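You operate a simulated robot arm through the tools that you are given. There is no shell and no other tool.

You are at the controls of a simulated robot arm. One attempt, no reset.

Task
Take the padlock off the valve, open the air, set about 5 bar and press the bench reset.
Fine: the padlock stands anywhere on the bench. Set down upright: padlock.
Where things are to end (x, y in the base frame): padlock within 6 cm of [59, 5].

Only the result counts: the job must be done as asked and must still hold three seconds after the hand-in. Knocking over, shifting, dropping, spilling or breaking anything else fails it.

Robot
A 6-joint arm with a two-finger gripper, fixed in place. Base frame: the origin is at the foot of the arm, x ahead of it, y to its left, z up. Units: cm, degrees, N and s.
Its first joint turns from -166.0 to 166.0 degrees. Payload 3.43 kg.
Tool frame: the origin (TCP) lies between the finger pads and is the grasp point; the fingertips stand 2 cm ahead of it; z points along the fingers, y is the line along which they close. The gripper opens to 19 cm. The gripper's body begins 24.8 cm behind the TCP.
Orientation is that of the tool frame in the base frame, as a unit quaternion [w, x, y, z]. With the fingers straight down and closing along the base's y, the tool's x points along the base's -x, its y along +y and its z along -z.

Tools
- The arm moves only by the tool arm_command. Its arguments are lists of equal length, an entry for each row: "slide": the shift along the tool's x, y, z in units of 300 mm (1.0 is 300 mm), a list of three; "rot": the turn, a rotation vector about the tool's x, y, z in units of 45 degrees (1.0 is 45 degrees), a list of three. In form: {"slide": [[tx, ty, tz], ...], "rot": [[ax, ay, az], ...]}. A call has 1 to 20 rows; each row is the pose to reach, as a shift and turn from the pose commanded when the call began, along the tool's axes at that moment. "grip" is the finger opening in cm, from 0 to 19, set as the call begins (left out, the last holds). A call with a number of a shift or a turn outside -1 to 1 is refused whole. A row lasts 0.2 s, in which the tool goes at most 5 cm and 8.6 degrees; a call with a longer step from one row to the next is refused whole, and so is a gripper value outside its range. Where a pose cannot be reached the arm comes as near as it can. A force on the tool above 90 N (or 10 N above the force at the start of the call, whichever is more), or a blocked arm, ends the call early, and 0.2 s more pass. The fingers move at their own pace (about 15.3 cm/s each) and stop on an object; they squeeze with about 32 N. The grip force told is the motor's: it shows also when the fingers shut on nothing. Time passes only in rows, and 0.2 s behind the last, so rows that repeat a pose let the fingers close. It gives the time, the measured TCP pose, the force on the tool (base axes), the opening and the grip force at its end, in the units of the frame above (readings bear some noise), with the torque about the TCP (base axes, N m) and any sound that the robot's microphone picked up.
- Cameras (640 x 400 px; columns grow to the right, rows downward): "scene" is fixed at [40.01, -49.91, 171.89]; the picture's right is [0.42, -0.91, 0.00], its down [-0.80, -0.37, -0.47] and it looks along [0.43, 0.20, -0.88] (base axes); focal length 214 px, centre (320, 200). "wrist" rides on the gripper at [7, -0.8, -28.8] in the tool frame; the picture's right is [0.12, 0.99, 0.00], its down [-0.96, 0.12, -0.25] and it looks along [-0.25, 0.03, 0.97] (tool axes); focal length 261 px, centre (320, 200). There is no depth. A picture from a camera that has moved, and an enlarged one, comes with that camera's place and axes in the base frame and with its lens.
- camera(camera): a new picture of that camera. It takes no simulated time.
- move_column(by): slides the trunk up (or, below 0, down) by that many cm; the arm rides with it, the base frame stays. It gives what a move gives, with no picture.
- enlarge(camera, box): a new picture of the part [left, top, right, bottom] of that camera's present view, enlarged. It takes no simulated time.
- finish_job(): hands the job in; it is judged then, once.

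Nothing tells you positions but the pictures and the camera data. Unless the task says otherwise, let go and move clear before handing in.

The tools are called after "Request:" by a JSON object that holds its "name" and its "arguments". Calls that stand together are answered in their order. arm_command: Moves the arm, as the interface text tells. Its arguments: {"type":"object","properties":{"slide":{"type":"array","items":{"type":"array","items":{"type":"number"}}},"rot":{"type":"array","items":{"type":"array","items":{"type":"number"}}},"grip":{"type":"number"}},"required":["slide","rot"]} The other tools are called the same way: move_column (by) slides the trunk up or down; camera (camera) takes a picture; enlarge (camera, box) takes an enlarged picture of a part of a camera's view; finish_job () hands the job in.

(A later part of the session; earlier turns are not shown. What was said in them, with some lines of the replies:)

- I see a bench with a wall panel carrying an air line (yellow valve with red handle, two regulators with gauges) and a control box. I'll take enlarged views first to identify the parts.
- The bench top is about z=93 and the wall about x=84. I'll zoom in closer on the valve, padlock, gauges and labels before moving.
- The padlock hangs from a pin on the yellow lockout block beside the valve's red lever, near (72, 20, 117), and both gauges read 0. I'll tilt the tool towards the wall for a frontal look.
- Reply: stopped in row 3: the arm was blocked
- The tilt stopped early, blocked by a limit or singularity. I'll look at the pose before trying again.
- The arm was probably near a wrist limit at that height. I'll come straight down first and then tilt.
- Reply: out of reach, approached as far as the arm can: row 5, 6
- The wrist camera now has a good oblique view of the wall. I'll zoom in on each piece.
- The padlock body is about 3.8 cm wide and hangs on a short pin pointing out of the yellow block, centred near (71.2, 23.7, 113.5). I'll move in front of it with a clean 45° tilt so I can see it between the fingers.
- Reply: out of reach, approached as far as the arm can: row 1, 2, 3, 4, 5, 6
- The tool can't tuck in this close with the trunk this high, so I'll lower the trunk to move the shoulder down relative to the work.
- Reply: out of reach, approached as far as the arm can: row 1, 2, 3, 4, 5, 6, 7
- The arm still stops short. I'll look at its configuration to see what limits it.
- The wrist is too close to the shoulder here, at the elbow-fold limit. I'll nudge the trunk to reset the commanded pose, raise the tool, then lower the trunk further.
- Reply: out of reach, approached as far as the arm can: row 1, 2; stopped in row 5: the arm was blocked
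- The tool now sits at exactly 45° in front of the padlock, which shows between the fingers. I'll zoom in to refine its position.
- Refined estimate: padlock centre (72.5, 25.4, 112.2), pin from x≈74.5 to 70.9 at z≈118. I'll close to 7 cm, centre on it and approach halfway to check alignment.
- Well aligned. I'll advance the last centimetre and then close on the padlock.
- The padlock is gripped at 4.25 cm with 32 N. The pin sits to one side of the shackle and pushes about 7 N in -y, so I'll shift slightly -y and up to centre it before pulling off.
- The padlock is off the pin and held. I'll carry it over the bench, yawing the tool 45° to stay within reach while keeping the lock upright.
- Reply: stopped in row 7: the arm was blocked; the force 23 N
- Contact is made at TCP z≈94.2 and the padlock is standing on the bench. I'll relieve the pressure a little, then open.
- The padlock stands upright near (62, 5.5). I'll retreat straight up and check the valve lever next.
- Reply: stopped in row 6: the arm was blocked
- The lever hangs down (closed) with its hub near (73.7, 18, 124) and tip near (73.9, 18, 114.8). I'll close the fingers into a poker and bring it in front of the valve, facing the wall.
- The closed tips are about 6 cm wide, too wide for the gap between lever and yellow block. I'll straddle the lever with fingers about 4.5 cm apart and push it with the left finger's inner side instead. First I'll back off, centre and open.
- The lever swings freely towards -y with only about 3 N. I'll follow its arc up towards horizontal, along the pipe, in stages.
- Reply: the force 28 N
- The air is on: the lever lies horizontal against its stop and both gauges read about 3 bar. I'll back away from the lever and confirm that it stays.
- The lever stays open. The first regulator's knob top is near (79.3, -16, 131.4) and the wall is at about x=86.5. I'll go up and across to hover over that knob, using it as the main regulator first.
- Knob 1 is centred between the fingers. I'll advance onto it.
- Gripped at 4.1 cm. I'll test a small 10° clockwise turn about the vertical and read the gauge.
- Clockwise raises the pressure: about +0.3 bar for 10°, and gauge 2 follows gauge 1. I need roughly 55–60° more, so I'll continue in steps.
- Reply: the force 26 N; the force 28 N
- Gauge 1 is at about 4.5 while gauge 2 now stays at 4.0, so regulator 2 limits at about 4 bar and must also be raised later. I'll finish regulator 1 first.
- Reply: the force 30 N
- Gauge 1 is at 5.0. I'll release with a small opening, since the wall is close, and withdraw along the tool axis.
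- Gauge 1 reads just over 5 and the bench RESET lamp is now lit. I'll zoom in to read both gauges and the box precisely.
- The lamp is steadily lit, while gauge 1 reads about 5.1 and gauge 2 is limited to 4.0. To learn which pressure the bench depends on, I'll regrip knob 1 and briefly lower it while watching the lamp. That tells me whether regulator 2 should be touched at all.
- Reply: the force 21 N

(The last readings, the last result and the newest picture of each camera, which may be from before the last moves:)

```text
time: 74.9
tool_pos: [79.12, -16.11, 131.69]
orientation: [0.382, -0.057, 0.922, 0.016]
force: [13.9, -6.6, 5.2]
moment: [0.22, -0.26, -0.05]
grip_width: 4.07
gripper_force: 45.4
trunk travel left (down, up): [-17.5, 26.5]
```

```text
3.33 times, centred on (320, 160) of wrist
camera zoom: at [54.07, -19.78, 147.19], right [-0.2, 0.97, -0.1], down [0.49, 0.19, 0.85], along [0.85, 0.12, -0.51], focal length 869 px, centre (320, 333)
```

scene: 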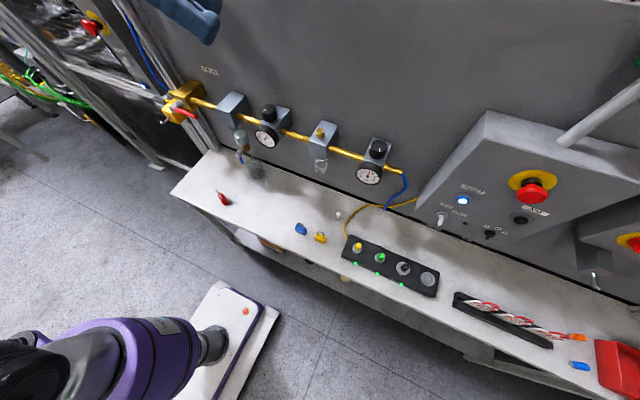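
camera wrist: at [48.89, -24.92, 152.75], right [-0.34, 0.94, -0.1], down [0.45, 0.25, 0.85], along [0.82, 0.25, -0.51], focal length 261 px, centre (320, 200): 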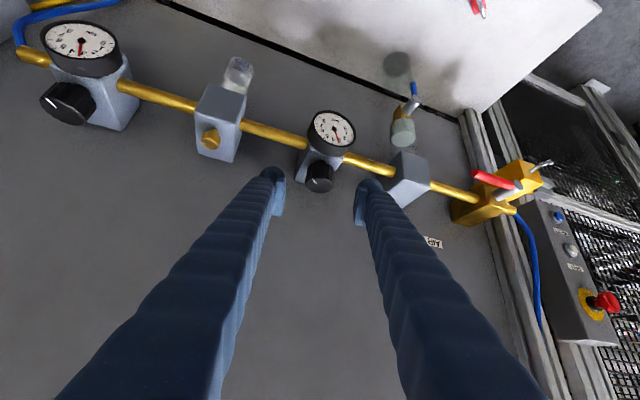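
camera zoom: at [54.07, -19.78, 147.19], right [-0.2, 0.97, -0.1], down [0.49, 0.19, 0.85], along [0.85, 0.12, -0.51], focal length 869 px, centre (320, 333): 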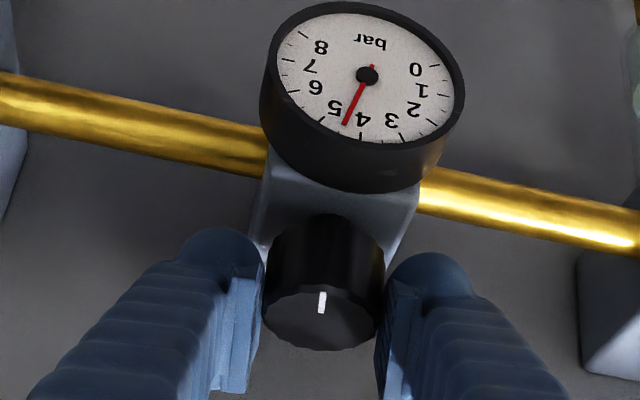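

That's decisive: the lamp went out when gauge 1 fell to about 4.45 while gauge 2 stayed at 4.0. The bench depends on regulator 1's pressure, so I'll leave regulator 2 alone and set gauge 1 back to 5.

Request:
{"name": "arm_command", "arguments": {"slide": [[0, 0, 0], [0, 0, 0], [0, 0, 0], [0, 0, 0], [0, 0, 0], [0, 0, 0]], "rot": [[0.053, 0.001, 0.053], [0.107, 0.002, 0.107], [0.16, 0.003, 0.16], [0.214, 0.004, 0.214], [0.267, 0.005, 0.267], [0.267, 0.005, 0.267]]}}

Request:
{"name": "enlarge", "arguments": {"camera": "scene", "box": [250, 110, 480, 220]}}

Request:
{"name": "enlarge", "arguments": {"camera": "wrist", "box": [240, 100, 400, 220]}}

```text
time: 76.3
tool_pos: [79.14, -15.91, 131.76]
orientation: [0.38, 0.08, 0.92, -0.041]
force: [14.3, 1.9, 10.4]
moment: [0.05, -0.28, 0.01]
grip_width: 4.07
gripper_force: 45.7
trunk travel left (down, up): [-17.5, 26.5]
```

```text
2.78 times, centred on (365, 165) of scene
camera zoom: at [40.01, -49.91, 171.89], right [0.42, -0.91, 0.0], down [-0.8, -0.37, -0.47], along [0.43, 0.2, -0.88], focal length 597 px, centre (195, 297)
```

zoom: 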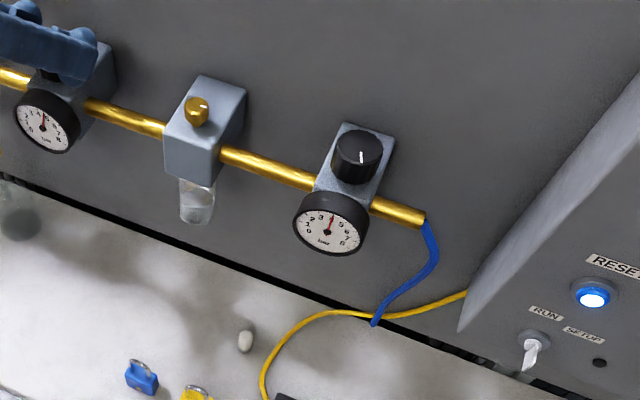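

```text
3.33 times, centred on (320, 160) of wrist
camera zoom: at [54.09, -12.13, 147.16], right [0.09, 0.99, -0.1], down [0.52, 0.04, 0.85], along [0.85, -0.13, -0.51], focal length 869 px, centre (320, 333)
```

zoom: 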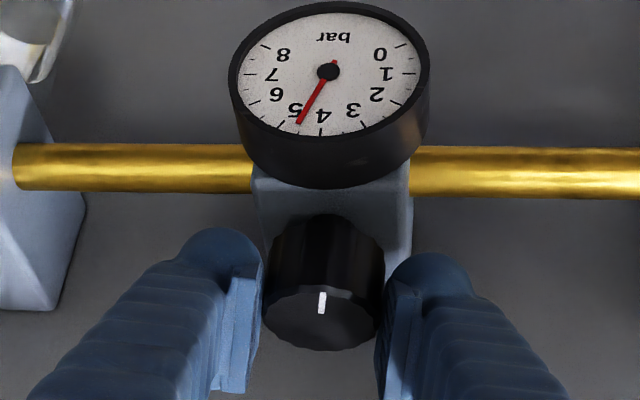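

Request:
{"name": "arm_command", "arguments": {"slide": [[0, 0, 0], [0, 0, 0], [0, 0, 0], [0, 0, 0]], "rot": [[0.05, 0.001, 0.05], [0.1, 0.002, 0.1], [0.15, 0.003, 0.15], [0.15, 0.003, 0.15]]}}

Request:
{"name": "enlarge", "arguments": {"camera": "wrist", "box": [240, 100, 400, 220]}}

Request:
{"name": "arm_command", "arguments": {"slide": [[0, 0, 0], [0, 0, 0], [0, 0, 0]], "rot": [[0, 0, 0], [0, 0, 0], [0, 0, 0]], "grip": 6}}

Request:
{"name": "enlarge", "arguments": {"camera": "wrist", "box": [240, 100, 400, 220]}}

```text
time: 77.3
tool_pos: [79.25, -15.93, 131.79]
orientation: [0.376, 0.155, 0.91, -0.072]
force: [13.8, 9.0, 12.9]
moment: [0.1, -0.32, 0.05]
grip_width: 4.07
gripper_force: 44.9
trunk travel left (down, up): [-17.5, 26.5]
```

```text
3.33 times, centred on (320, 160) of wrist
camera zoom: at [55.09, -7.97, 147.14], right [0.26, 0.96, -0.1], down [0.52, -0.05, 0.85], along [0.82, -0.27, -0.51], focal length 869 px, centre (320, 333)
```

zoom: 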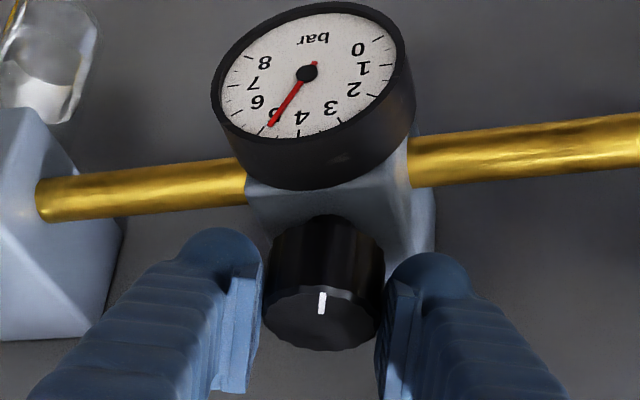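

```text
time: 78.1
tool_pos: [79.01, -16.06, 131.73]
orientation: [0.375, 0.157, 0.911, -0.073]
force: [-0.4, -0.3, -0.4]
moment: [0.02, 0.04, 0.02]
grip_width: 5.99
gripper_force: 0.0
trunk travel left (down, up): [-17.5, 26.5]
```

```text
3.33 times, centred on (320, 160) of wrist
camera zoom: at [55.0, -8.15, 147.12], right [0.26, 0.96, -0.1], down [0.52, -0.05, 0.85], along [0.82, -0.27, -0.51], focal length 869 px, centre (320, 333)
```

zoom: 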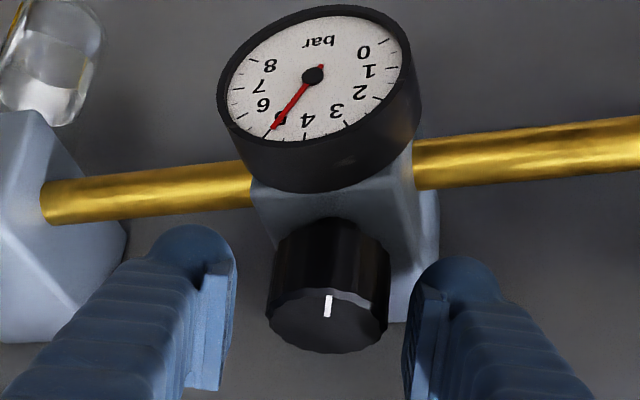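

Gauge 1 now reads 5.0 after release. I'll withdraw from the knob and check gauge and lamp again.

Request:
{"name": "arm_command", "arguments": {"slide": [[0, 0.002, -0.05], [0, 0.002, -0.1], [0, 0.002, -0.16], [0, 0.002, -0.23], [0, 0.002, -0.3]], "rot": [[0, 0, 0], [0, 0, 0], [0, 0, 0], [0, 0, 0], [0, 0, 0]]}}

Request:
{"name": "camera", "arguments": {"camera": "wrist"}}

Request:
{"name": "enlarge", "arguments": {"camera": "scene", "box": [250, 110, 480, 220]}}

Request:
{"name": "enlarge", "arguments": {"camera": "wrist", "box": [240, 100, 400, 220]}}

```text
time: 79.5
tool_pos: [74.45, -14.06, 131.67]
orientation: [0.334, 0.155, 0.927, -0.075]
force: [1.1, -0.5, 0.0]
moment: [-0.01, 0.06, -0.05]
grip_width: 6.04
gripper_force: 0.0
trunk travel left (down, up): [-17.5, 26.5]
stopped in row 5: the arm was blocked; the commanded pose is now the measured one
```

```text
taken
camera wrist: at [51.85, -6.15, 149.3], right [0.25, 0.96, -0.11], down [0.59, -0.06, 0.8], along [0.77, -0.27, -0.58], focal length 261 px, centre (320, 200)
```

wrist: 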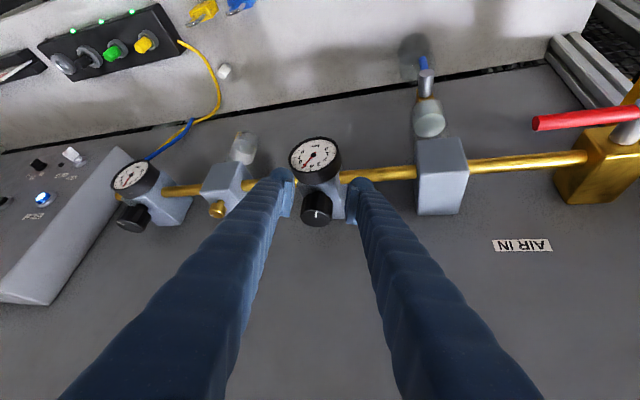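

```text
2.78 times, centred on (365, 165) of scene
camera zoom: at [40.01, -49.91, 171.89], right [0.42, -0.91, 0.0], down [-0.8, -0.37, -0.47], along [0.43, 0.2, -0.88], focal length 597 px, centre (195, 297)
```

zoom: 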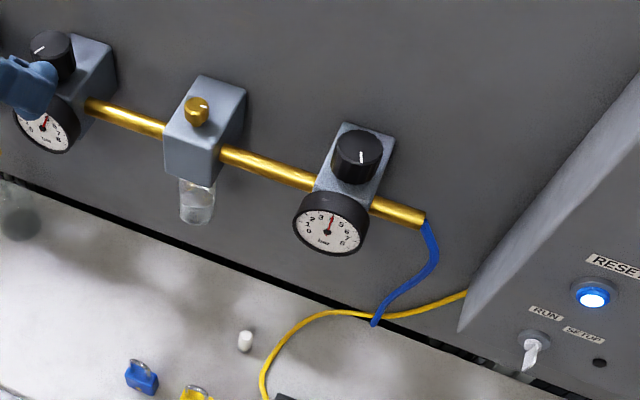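

```text
3.33 times, centred on (320, 160) of wrist
camera zoom: at [51.85, -6.15, 149.3], right [0.25, 0.96, -0.11], down [0.59, -0.06, 0.8], along [0.77, -0.27, -0.58], focal length 869 px, centre (320, 333)
```

zoom: 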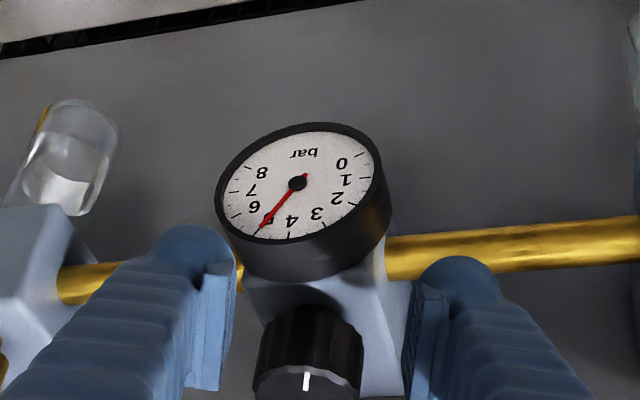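

Request:
{"name": "camera", "arguments": {"camera": "scene"}}

```text
taken
```

scene: 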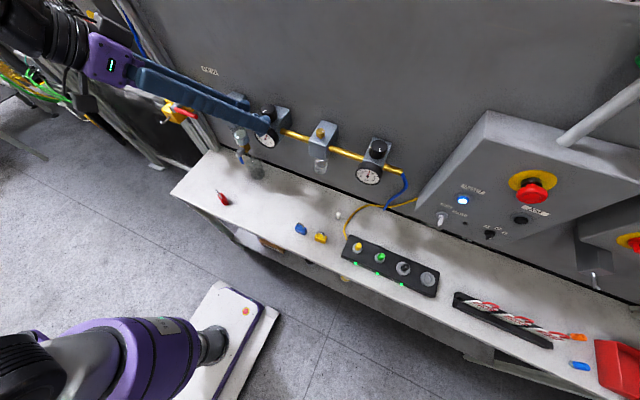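

Request:
{"name": "arm_command", "arguments": {"slide": [[-0.021, -0.001, -0.026], [-0.043, -0.002, -0.051], [-0.064, -0.003, -0.077], [-0.086, -0.005, -0.102], [-0.107, -0.006, -0.128], [-0.128, -0.007, -0.153], [-0.15, -0.008, -0.179], [-0.171, -0.009, -0.204]], "rot": [[0, 0, 0], [0, 0, 0], [0, 0, 0], [0, 0, 0], [0, 0, 0], [0, 0, 0], [0, 0, 0], [0, 0, 0]]}}

```text
time: 81.3
tool_pos: [74.62, -13.83, 138.41]
orientation: [0.326, 0.155, 0.93, -0.077]
force: [0.2, 0.4, 0.0]
moment: [-0.01, -0.02, 0.01]
grip_width: 5.98
gripper_force: 0.1
trunk travel left (down, up): [-17.5, 26.5]
```

Request:
{"name": "move_column", "arguments": {"by": 15}}

Request:
{"name": "arm_command", "arguments": {"slide": [[0.019, -0.077, 0.023], [0.038, -0.154, 0.046], [0.057, -0.23, 0.069], [0.076, -0.307, 0.092], [0.096, -0.384, 0.116], [0.115, -0.461, 0.139], [0.134, -0.538, 0.162], [0.153, -0.614, 0.185], [0.172, -0.691, 0.208], [0.191, -0.768, 0.231]], "rot": [[0, -0.014, 0], [0, -0.027, 0], [0, -0.041, 0], [0, -0.054, 0], [0, -0.068, 0], [0, -0.082, 0], [0, -0.095, 0], [0, -0.109, 0], [0, -0.122, 0], [0, -0.136, 0]], "grip": 0}}

Request:
{"name": "camera", "arguments": {"camera": "wrist"}}

```text
time: 83.1
tool_pos: [74.59, -13.71, 153.75]
orientation: [0.33, 0.154, 0.928, -0.076]
force: [-0.5, -0.2, 0.5]
moment: [0.01, -0.01, -0.02]
grip_width: 5.98
gripper_force: 0.1
trunk travel left (down, up): [-32.5, 11.5]
```

```text
time: 85.3
tool_pos: [66.23, -35.75, 147.8]
orientation: [0.391, 0.15, 0.904, -0.085]
force: [0.6, 0.1, -0.4]
moment: [0.03, -0.03, 0.04]
grip_width: 0.01
gripper_force: 31.9
trunk travel left (down, up): [-32.5, 11.5]
```

```text
taken
camera wrist: at [41.88, -27.46, 162.25], right [0.26, 0.96, -0.12], down [0.5, -0.02, 0.87], along [0.83, -0.28, -0.48], focal length 261 px, centre (320, 200)
```

wrist: 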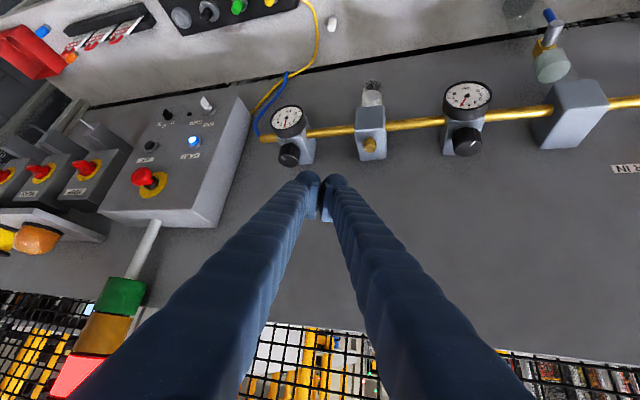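

The gauge still reads about 5 and RESET is lit. I'll zoom into the control box to get the panel's plane and the button position.

Request:
{"name": "enlarge", "arguments": {"camera": "wrist", "box": [90, 80, 260, 230]}}

Request:
{"name": "enlarge", "arguments": {"camera": "scene", "box": [410, 100, 570, 250]}}

Request:
{"name": "enlarge", "arguments": {"camera": "wrist", "box": [420, 60, 520, 170]}}

```text
2.67 times, centred on (175, 155) of wrist
camera zoom: at [41.88, -27.46, 162.25], right [0.26, 0.96, -0.12], down [0.5, -0.02, 0.87], along [0.83, -0.28, -0.48], focal length 695 px, centre (707, 320)
```

zoom: 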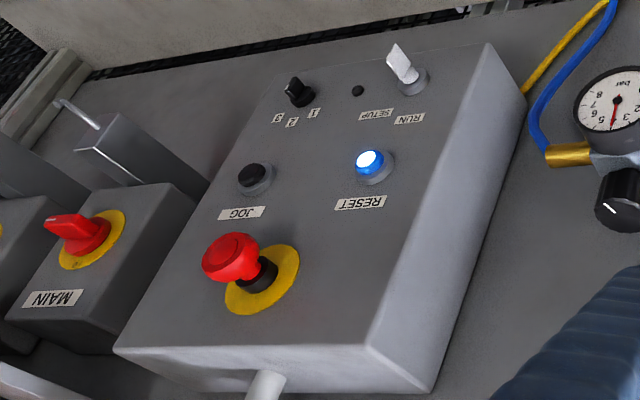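

```text
2.67 times, centred on (490, 175) of scene
camera zoom: at [40.01, -49.91, 171.89], right [0.42, -0.91, 0.0], down [-0.8, -0.37, -0.47], along [0.43, 0.2, -0.88], focal length 572 px, centre (-133, 267)
```

zoom: 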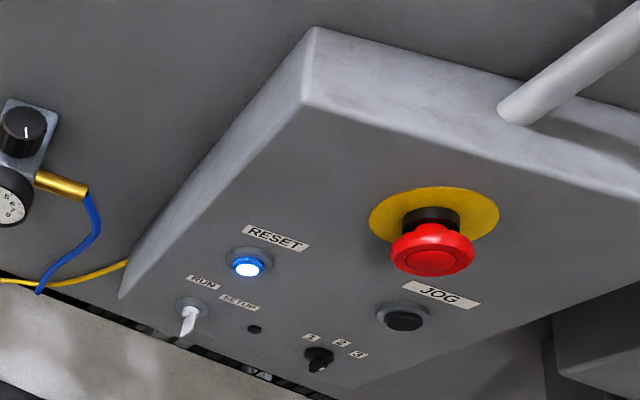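

```text
3.64 times, centred on (470, 115) of wrist
camera zoom: at [41.88, -27.46, 162.25], right [0.26, 0.96, -0.12], down [0.5, -0.02, 0.87], along [0.83, -0.28, -0.48], focal length 948 px, centre (-226, 509)
```

zoom: 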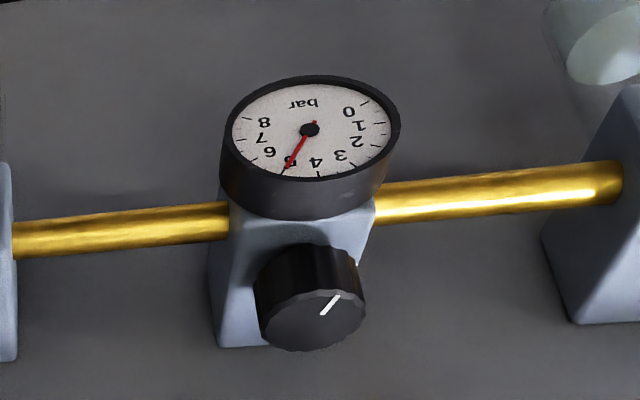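

The panel is vertical at x≈78.6, and the RESET cap front is near (77.2, -71.3, 125.4). I'll bring the closed fingers in front of it.

Request:
{"name": "arm_command", "arguments": {"slide": [[0.018, -0.057, 0.049], [0.037, -0.114, 0.099], [0.055, -0.171, 0.148], [0.074, -0.228, 0.198], [0.092, -0.284, 0.247], [0.111, -0.341, 0.297], [0.129, -0.398, 0.346], [0.148, -0.455, 0.396], [0.166, -0.512, 0.445]], "rot": [[0, 0, 0], [0, 0, 0], [0, 0, 0], [0, 0, 0], [0, 0, 0], [0, 0, 0], [0, 0, 0], [0, 0, 0], [0, 0, 0]]}}

Request:
{"name": "camera", "arguments": {"camera": "wrist"}}

```text
time: 87.3
tool_pos: [66.65, -52.69, 135.25]
orientation: [0.388, 0.151, 0.905, -0.084]
force: [-0.8, 0.5, 0.4]
moment: [0.03, -0.01, 0.02]
grip_width: 0.0
gripper_force: 32.5
trunk travel left (down, up): [-32.5, 11.5]
```

```text
taken
camera wrist: at [42.29, -44.37, 149.8], right [0.26, 0.96, -0.12], down [0.5, -0.02, 0.87], along [0.83, -0.28, -0.48], focal length 261 px, centre (320, 200)
```

wrist: 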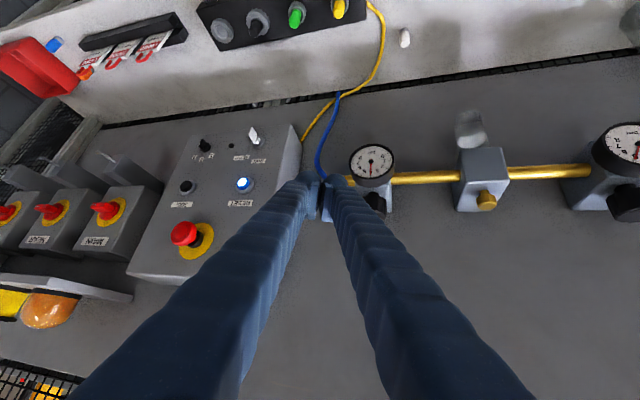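

Request:
{"name": "arm_command", "arguments": {"slide": [[0.012, -0.058, 0.047], [0.024, -0.116, 0.094], [0.036, -0.174, 0.14], [0.048, -0.232, 0.187], [0.061, -0.29, 0.234], [0.073, -0.348, 0.281], [0.085, -0.406, 0.327], [0.097, -0.464, 0.374], [0.109, -0.522, 0.421]], "rot": [[0, 0, 0], [0, 0, 0], [0, 0, 0], [0, 0, 0], [0, 0, 0], [0, 0, 0], [0, 0, 0], [0, 0, 0], [0, 0, 0]]}}

Request:
{"name": "camera", "arguments": {"camera": "wrist"}}

Request:
{"name": "camera", "arguments": {"camera": "scene"}}

```text
time: 89.3
tool_pos: [68.24, -70.31, 124.63]
orientation: [0.388, 0.151, 0.905, -0.084]
force: [0.3, -0.3, -0.4]
moment: [0.01, -0.01, 0.03]
grip_width: 0.0
gripper_force: 31.9
trunk travel left (down, up): [-32.5, 11.5]
```

```text
taken
camera wrist: at [43.68, -62.03, 139.21], right [0.26, 0.96, -0.12], down [0.5, -0.03, 0.87], along [0.83, -0.28, -0.48], focal length 261 px, centre (320, 200)
```

wrist: 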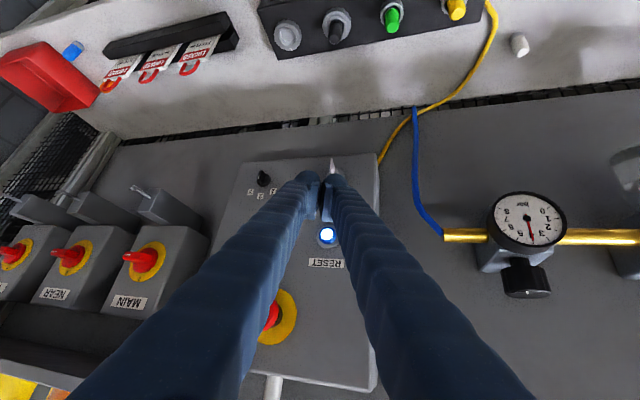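

```text
taken
```

scene: 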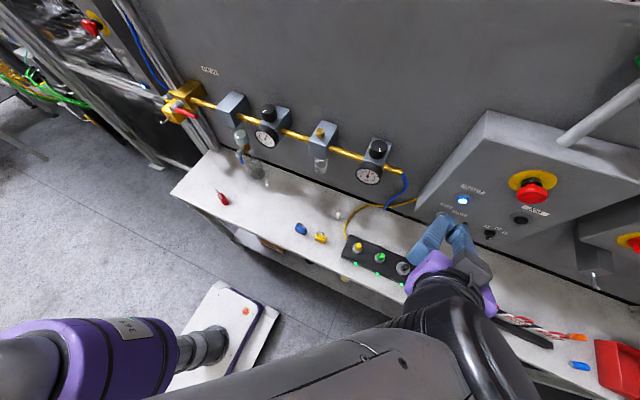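

Request:
{"name": "enlarge", "arguments": {"camera": "wrist", "box": [240, 150, 400, 270]}}

Request:
{"name": "enlarge", "arguments": {"camera": "scene", "box": [400, 170, 540, 270]}}

```text
3.33 times, centred on (320, 210) of wrist
camera zoom: at [43.68, -62.03, 139.21], right [0.26, 0.96, -0.12], down [0.5, -0.03, 0.87], along [0.83, -0.28, -0.48], focal length 869 px, centre (320, 167)
```

zoom: 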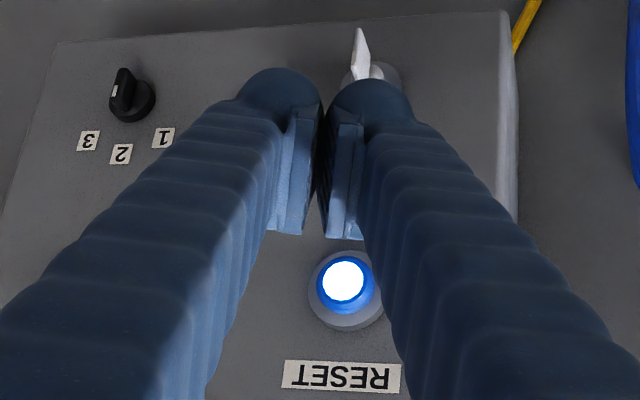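

```text
4.00 times, centred on (470, 220) of scene
camera zoom: at [40.01, -49.91, 171.89], right [0.42, -0.91, 0.0], down [-0.8, -0.37, -0.47], along [0.43, 0.2, -0.88], focal length 858 px, centre (-280, 120)
```

zoom: 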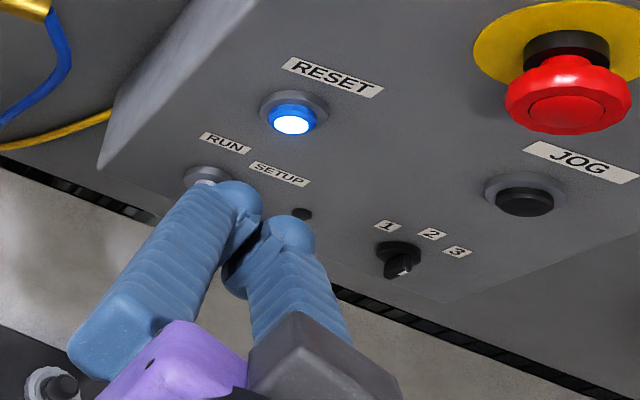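

Request:
{"name": "arm_command", "arguments": {"slide": [[-0.027, 0.014, 0.02], [-0.054, 0.028, 0.04], [-0.08, 0.043, 0.06], [-0.107, 0.057, 0.08], [-0.134, 0.071, 0.1], [-0.134, 0.071, 0.1]], "rot": [[0, 0, 0], [0, 0, 0], [0, 0, 0], [0, 0, 0], [0, 0, 0], [0, 0, 0]]}}

Request:
{"name": "enlarge", "arguments": {"camera": "wrist", "box": [240, 150, 400, 270]}}

Request:
{"name": "enlarge", "arguments": {"camera": "scene", "box": [430, 170, 500, 230]}}

```text
time: 90.7
tool_pos: [73.58, -69.88, 125.51]
orientation: [0.388, 0.151, 0.905, -0.084]
force: [0.0, 0.1, -0.5]
moment: [0.0, 0.01, 0.01]
grip_width: 0.0
gripper_force: 32.3
trunk travel left (down, up): [-32.5, 11.5]
```

```text
3.33 times, centred on (320, 210) of wrist
camera zoom: at [49.12, -61.54, 140.08], right [0.26, 0.96, -0.12], down [0.5, -0.02, 0.87], along [0.83, -0.28, -0.48], focal length 869 px, centre (320, 167)
```

zoom: 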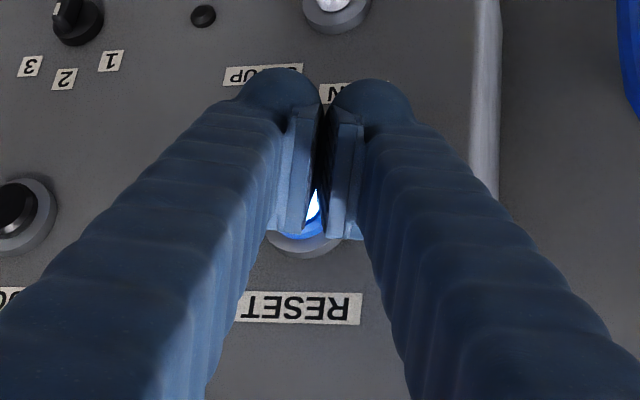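

```text
6.67 times, centred on (465, 200) of scene
camera zoom: at [40.01, -49.91, 171.89], right [0.42, -0.91, 0.0], down [-0.8, -0.37, -0.47], along [0.43, 0.2, -0.88], focal length 1430 px, centre (-647, 200)
```

zoom: 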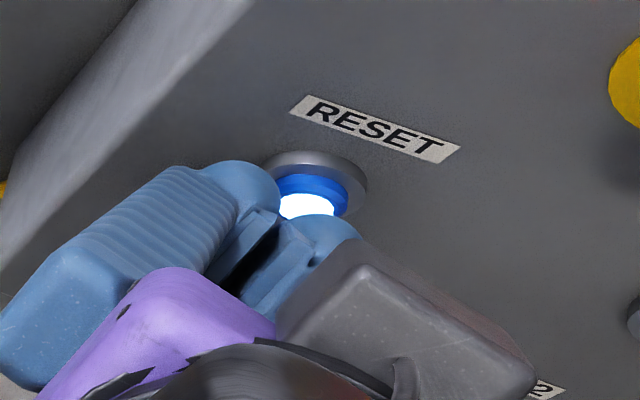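

The button is aligned with the fingertip edge, with a gap of about 0.8 cm. I'll press straight in in small steps, watching force and sound.

Request:
{"name": "arm_command", "arguments": {"slide": [[-0.01, 0.002, 0.009], [-0.02, 0.004, 0.018], [-0.03, 0.007, 0.0275], [-0.03, 0.007, 0.0275]], "rot": [[0, 0, 0], [0, 0, 0], [0, 0, 0], [0, 0, 0]]}}

Request:
{"name": "enlarge", "arguments": {"camera": "scene", "box": [430, 170, 500, 230]}}

```text
time: 91.7
tool_pos: [74.73, -70.01, 125.59]
orientation: [0.388, 0.15, 0.905, -0.084]
force: [-2.2, 4.4, -1.8]
moment: [0.0, 0.02, 0.08]
grip_width: 0.0
gripper_force: 31.7
trunk travel left (down, up): [-32.5, 11.5]
heard: click
```

```text
6.67 times, centred on (465, 200) of scene
camera zoom: at [40.01, -49.91, 171.89], right [0.42, -0.91, 0.0], down [-0.8, -0.37, -0.47], along [0.43, 0.2, -0.88], focal length 1430 px, centre (-647, 200)
```

zoom: 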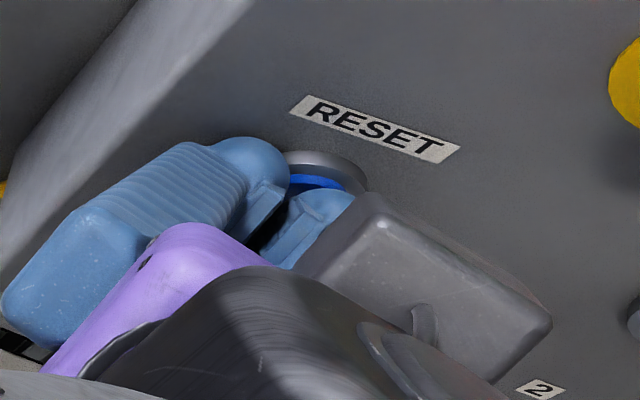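

A click was heard. I'll back off and check the lamp and the overall state.

Request:
{"name": "arm_command", "arguments": {"slide": [[0.022, -0.012, -0.023], [0.044, -0.024, -0.046], [0.066, -0.036, -0.069], [0.088, -0.047, -0.092], [0.11, -0.059, -0.115], [0.132, -0.071, -0.138]], "rot": [[0, 0, 0], [0, 0, 0], [0, 0, 0], [0, 0, 0], [0, 0, 0], [0, 0, 0]]}}

Request:
{"name": "camera", "arguments": {"camera": "scene"}}

Request:
{"name": "enlarge", "arguments": {"camera": "scene", "box": [400, 170, 540, 270]}}

Request:
{"name": "camera", "arguments": {"camera": "wrist"}}

```text
time: 93.1
tool_pos: [68.49, -70.11, 125.59]
orientation: [0.39, 0.151, 0.904, -0.085]
force: [0.6, -0.1, -1.0]
moment: [0.0, -0.03, 0.02]
grip_width: 0.0
gripper_force: 32.1
trunk travel left (down, up): [-32.5, 11.5]
```

```text
taken
```

scene: 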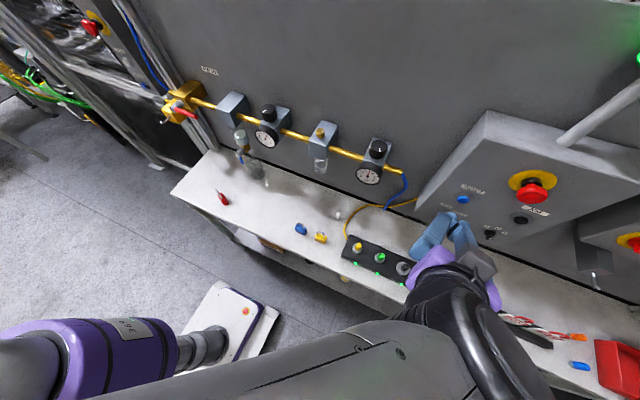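

```text
4.00 times, centred on (470, 220) of scene
camera zoom: at [40.01, -49.91, 171.89], right [0.42, -0.91, 0.0], down [-0.8, -0.37, -0.47], along [0.43, 0.2, -0.88], focal length 858 px, centre (-280, 120)
```

zoom: 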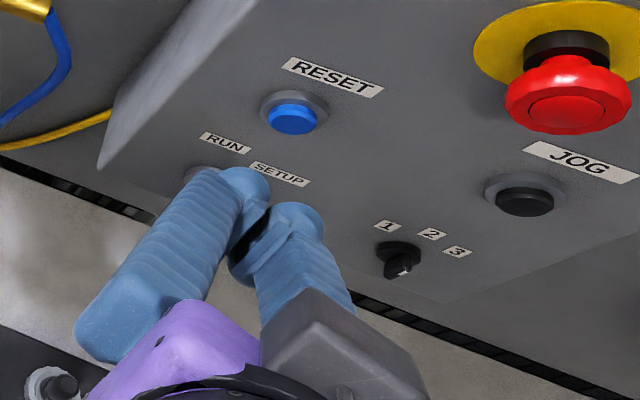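

```text
taken
camera wrist: at [44.04, -61.81, 140.16], right [0.26, 0.96, -0.12], down [0.5, -0.02, 0.87], along [0.83, -0.28, -0.48], focal length 261 px, centre (320, 200)
```

wrist: 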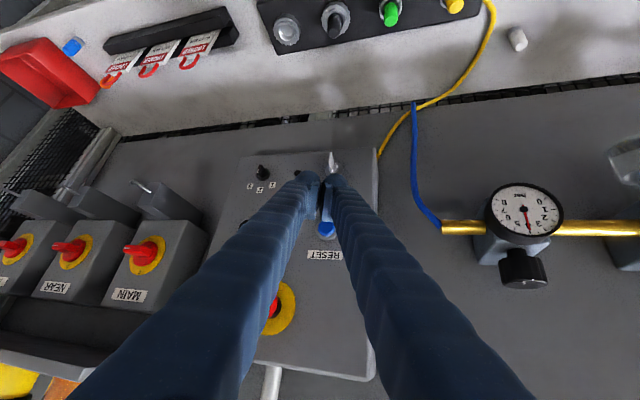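

The lamp went out after the click and the stack light looks green. I'll move clear and verify everything.

Request:
{"name": "arm_command", "arguments": {"slide": [[0, 0, -0.05], [0, 0, -0.1], [0, 0, -0.15], [0, 0, -0.2], [0, 0, -0.25]], "rot": [[0, 0, 0], [0, 0, 0], [0, 0, 0], [0, 0, 0], [0, 0, 0]]}}

Request:
{"name": "enlarge", "arguments": {"camera": "scene", "box": [540, 0, 640, 120]}}

Request:
{"name": "enlarge", "arguments": {"camera": "scene", "box": [150, 70, 310, 220]}}

Request:
{"name": "enlarge", "arguments": {"camera": "scene", "box": [252, 118, 282, 150]}}

Request:
{"name": "enlarge", "arguments": {"camera": "scene", "box": [200, 180, 240, 215]}}

Request:
{"name": "enlarge", "arguments": {"camera": "scene", "box": [400, 170, 540, 270]}}

```text
time: 94.3
tool_pos: [63.6, -68.21, 130.75]
orientation: [0.389, 0.151, 0.905, -0.083]
force: [0.0, -0.7, -0.8]
moment: [-0.04, -0.03, 0.02]
grip_width: 0.0
gripper_force: 32.4
trunk travel left (down, up): [-32.5, 11.5]
```

```text
3.33 times, centred on (590, 60) of scene
camera zoom: at [40.01, -49.91, 171.89], right [0.42, -0.91, 0.0], down [-0.8, -0.37, -0.47], along [0.43, 0.2, -0.88], focal length 715 px, centre (-580, 667)
```

zoom: 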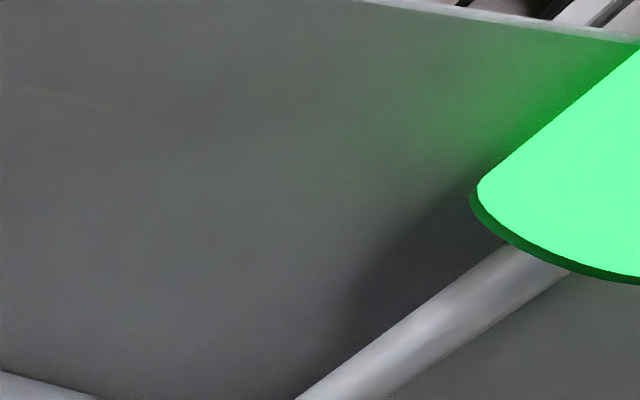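

```text
2.67 times, centred on (230, 145) of scene
camera zoom: at [40.01, -49.91, 171.89], right [0.42, -0.91, 0.0], down [-0.8, -0.37, -0.47], along [0.43, 0.2, -0.88], focal length 572 px, centre (560, 347)
```

zoom: 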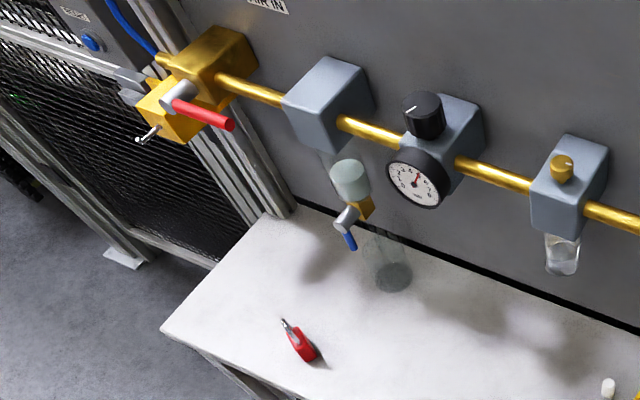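

```text
12.50 times, centred on (267, 134) of scene
camera zoom: at [40.01, -49.91, 171.89], right [0.42, -0.91, 0.0], down [-0.8, -0.37, -0.47], along [0.43, 0.2, -0.88], focal length 2681 px, centre (982, 1025)
```

zoom: 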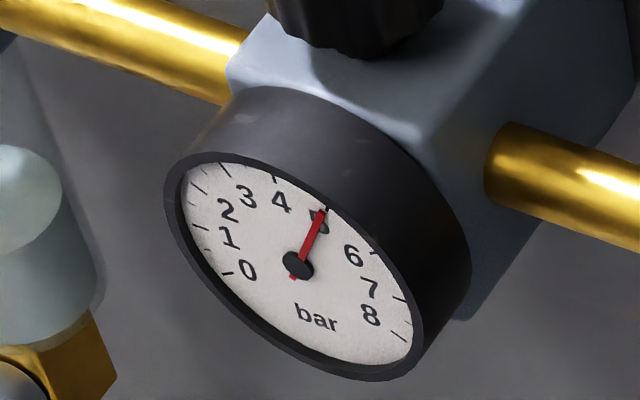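

```text
11.43 times, centred on (220, 198) of scene
camera zoom: at [40.01, -49.91, 171.89], right [0.42, -0.91, 0.0], down [-0.8, -0.37, -0.47], along [0.43, 0.2, -0.88], focal length 2451 px, centre (1463, 229)
```

zoom: 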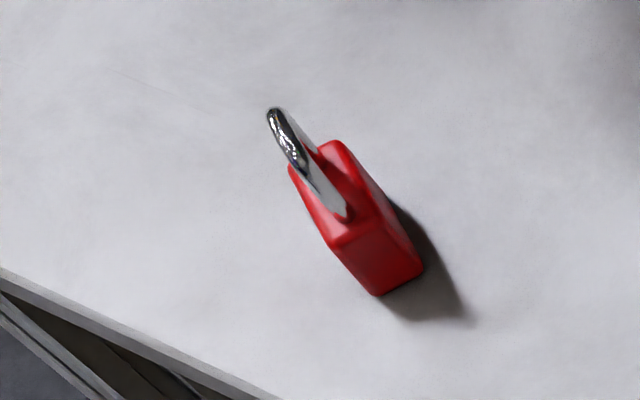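

```text
4.00 times, centred on (470, 220) of scene
camera zoom: at [40.01, -49.91, 171.89], right [0.42, -0.91, 0.0], down [-0.8, -0.37, -0.47], along [0.43, 0.2, -0.88], focal length 858 px, centre (-280, 120)
```

zoom: 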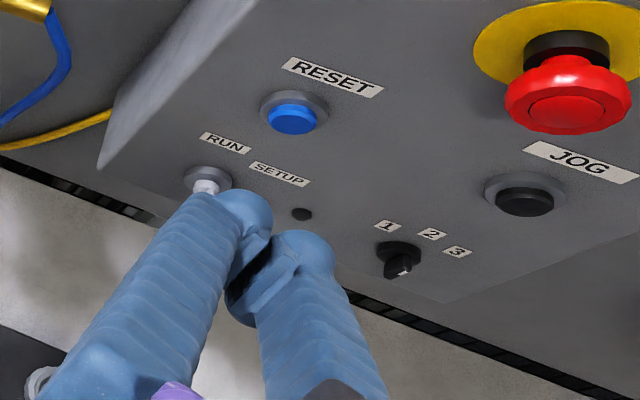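

Everything checks out:
- **Padlock:** standing upright near (62, 5) on the bench.
- **Valve:** lever horizontal, so the air is open.
- **Pressure:** gauge 1 reads 5 bar. I left regulator 2 alone, so gauge 2 still shows about 4.
- **Reset:** pressed with a click, its lamp went out and the stack light turned green.

The gripper is clear, so I'm handing in.

Request:
{"name": "finish_job", "arguments": {}}

```text
The job is handed in.
```

The job is handed in; the tool gave no verdict, so the state below is what I last saw in the pictures.

- **Padlock:** off the valve and standing upright on the bench near (62, 5), about 3 cm from the target.
- **Air:** the valve lever is turned to horizontal against its stop, and the line is pressurised.
- **Pressure:** gauge 1 reads 5 bar. The second regulator downstream limits gauge 2 to about 4 bar, and I left it as it was. In a test, the RESET lamp went out when gauge 1 dropped below about 4.5 bar while gauge 2 stayed at 4. I took that to mean the bench works from gauge 1. If "about 5 bar" meant the outlet after the second regulator, that part is not met.
- **Bench reset:** pressed with an audible click. Its lamp went out and the stack light turned green.

I saw nothing else on the bench moved, and the gripper was clear before I handed in.
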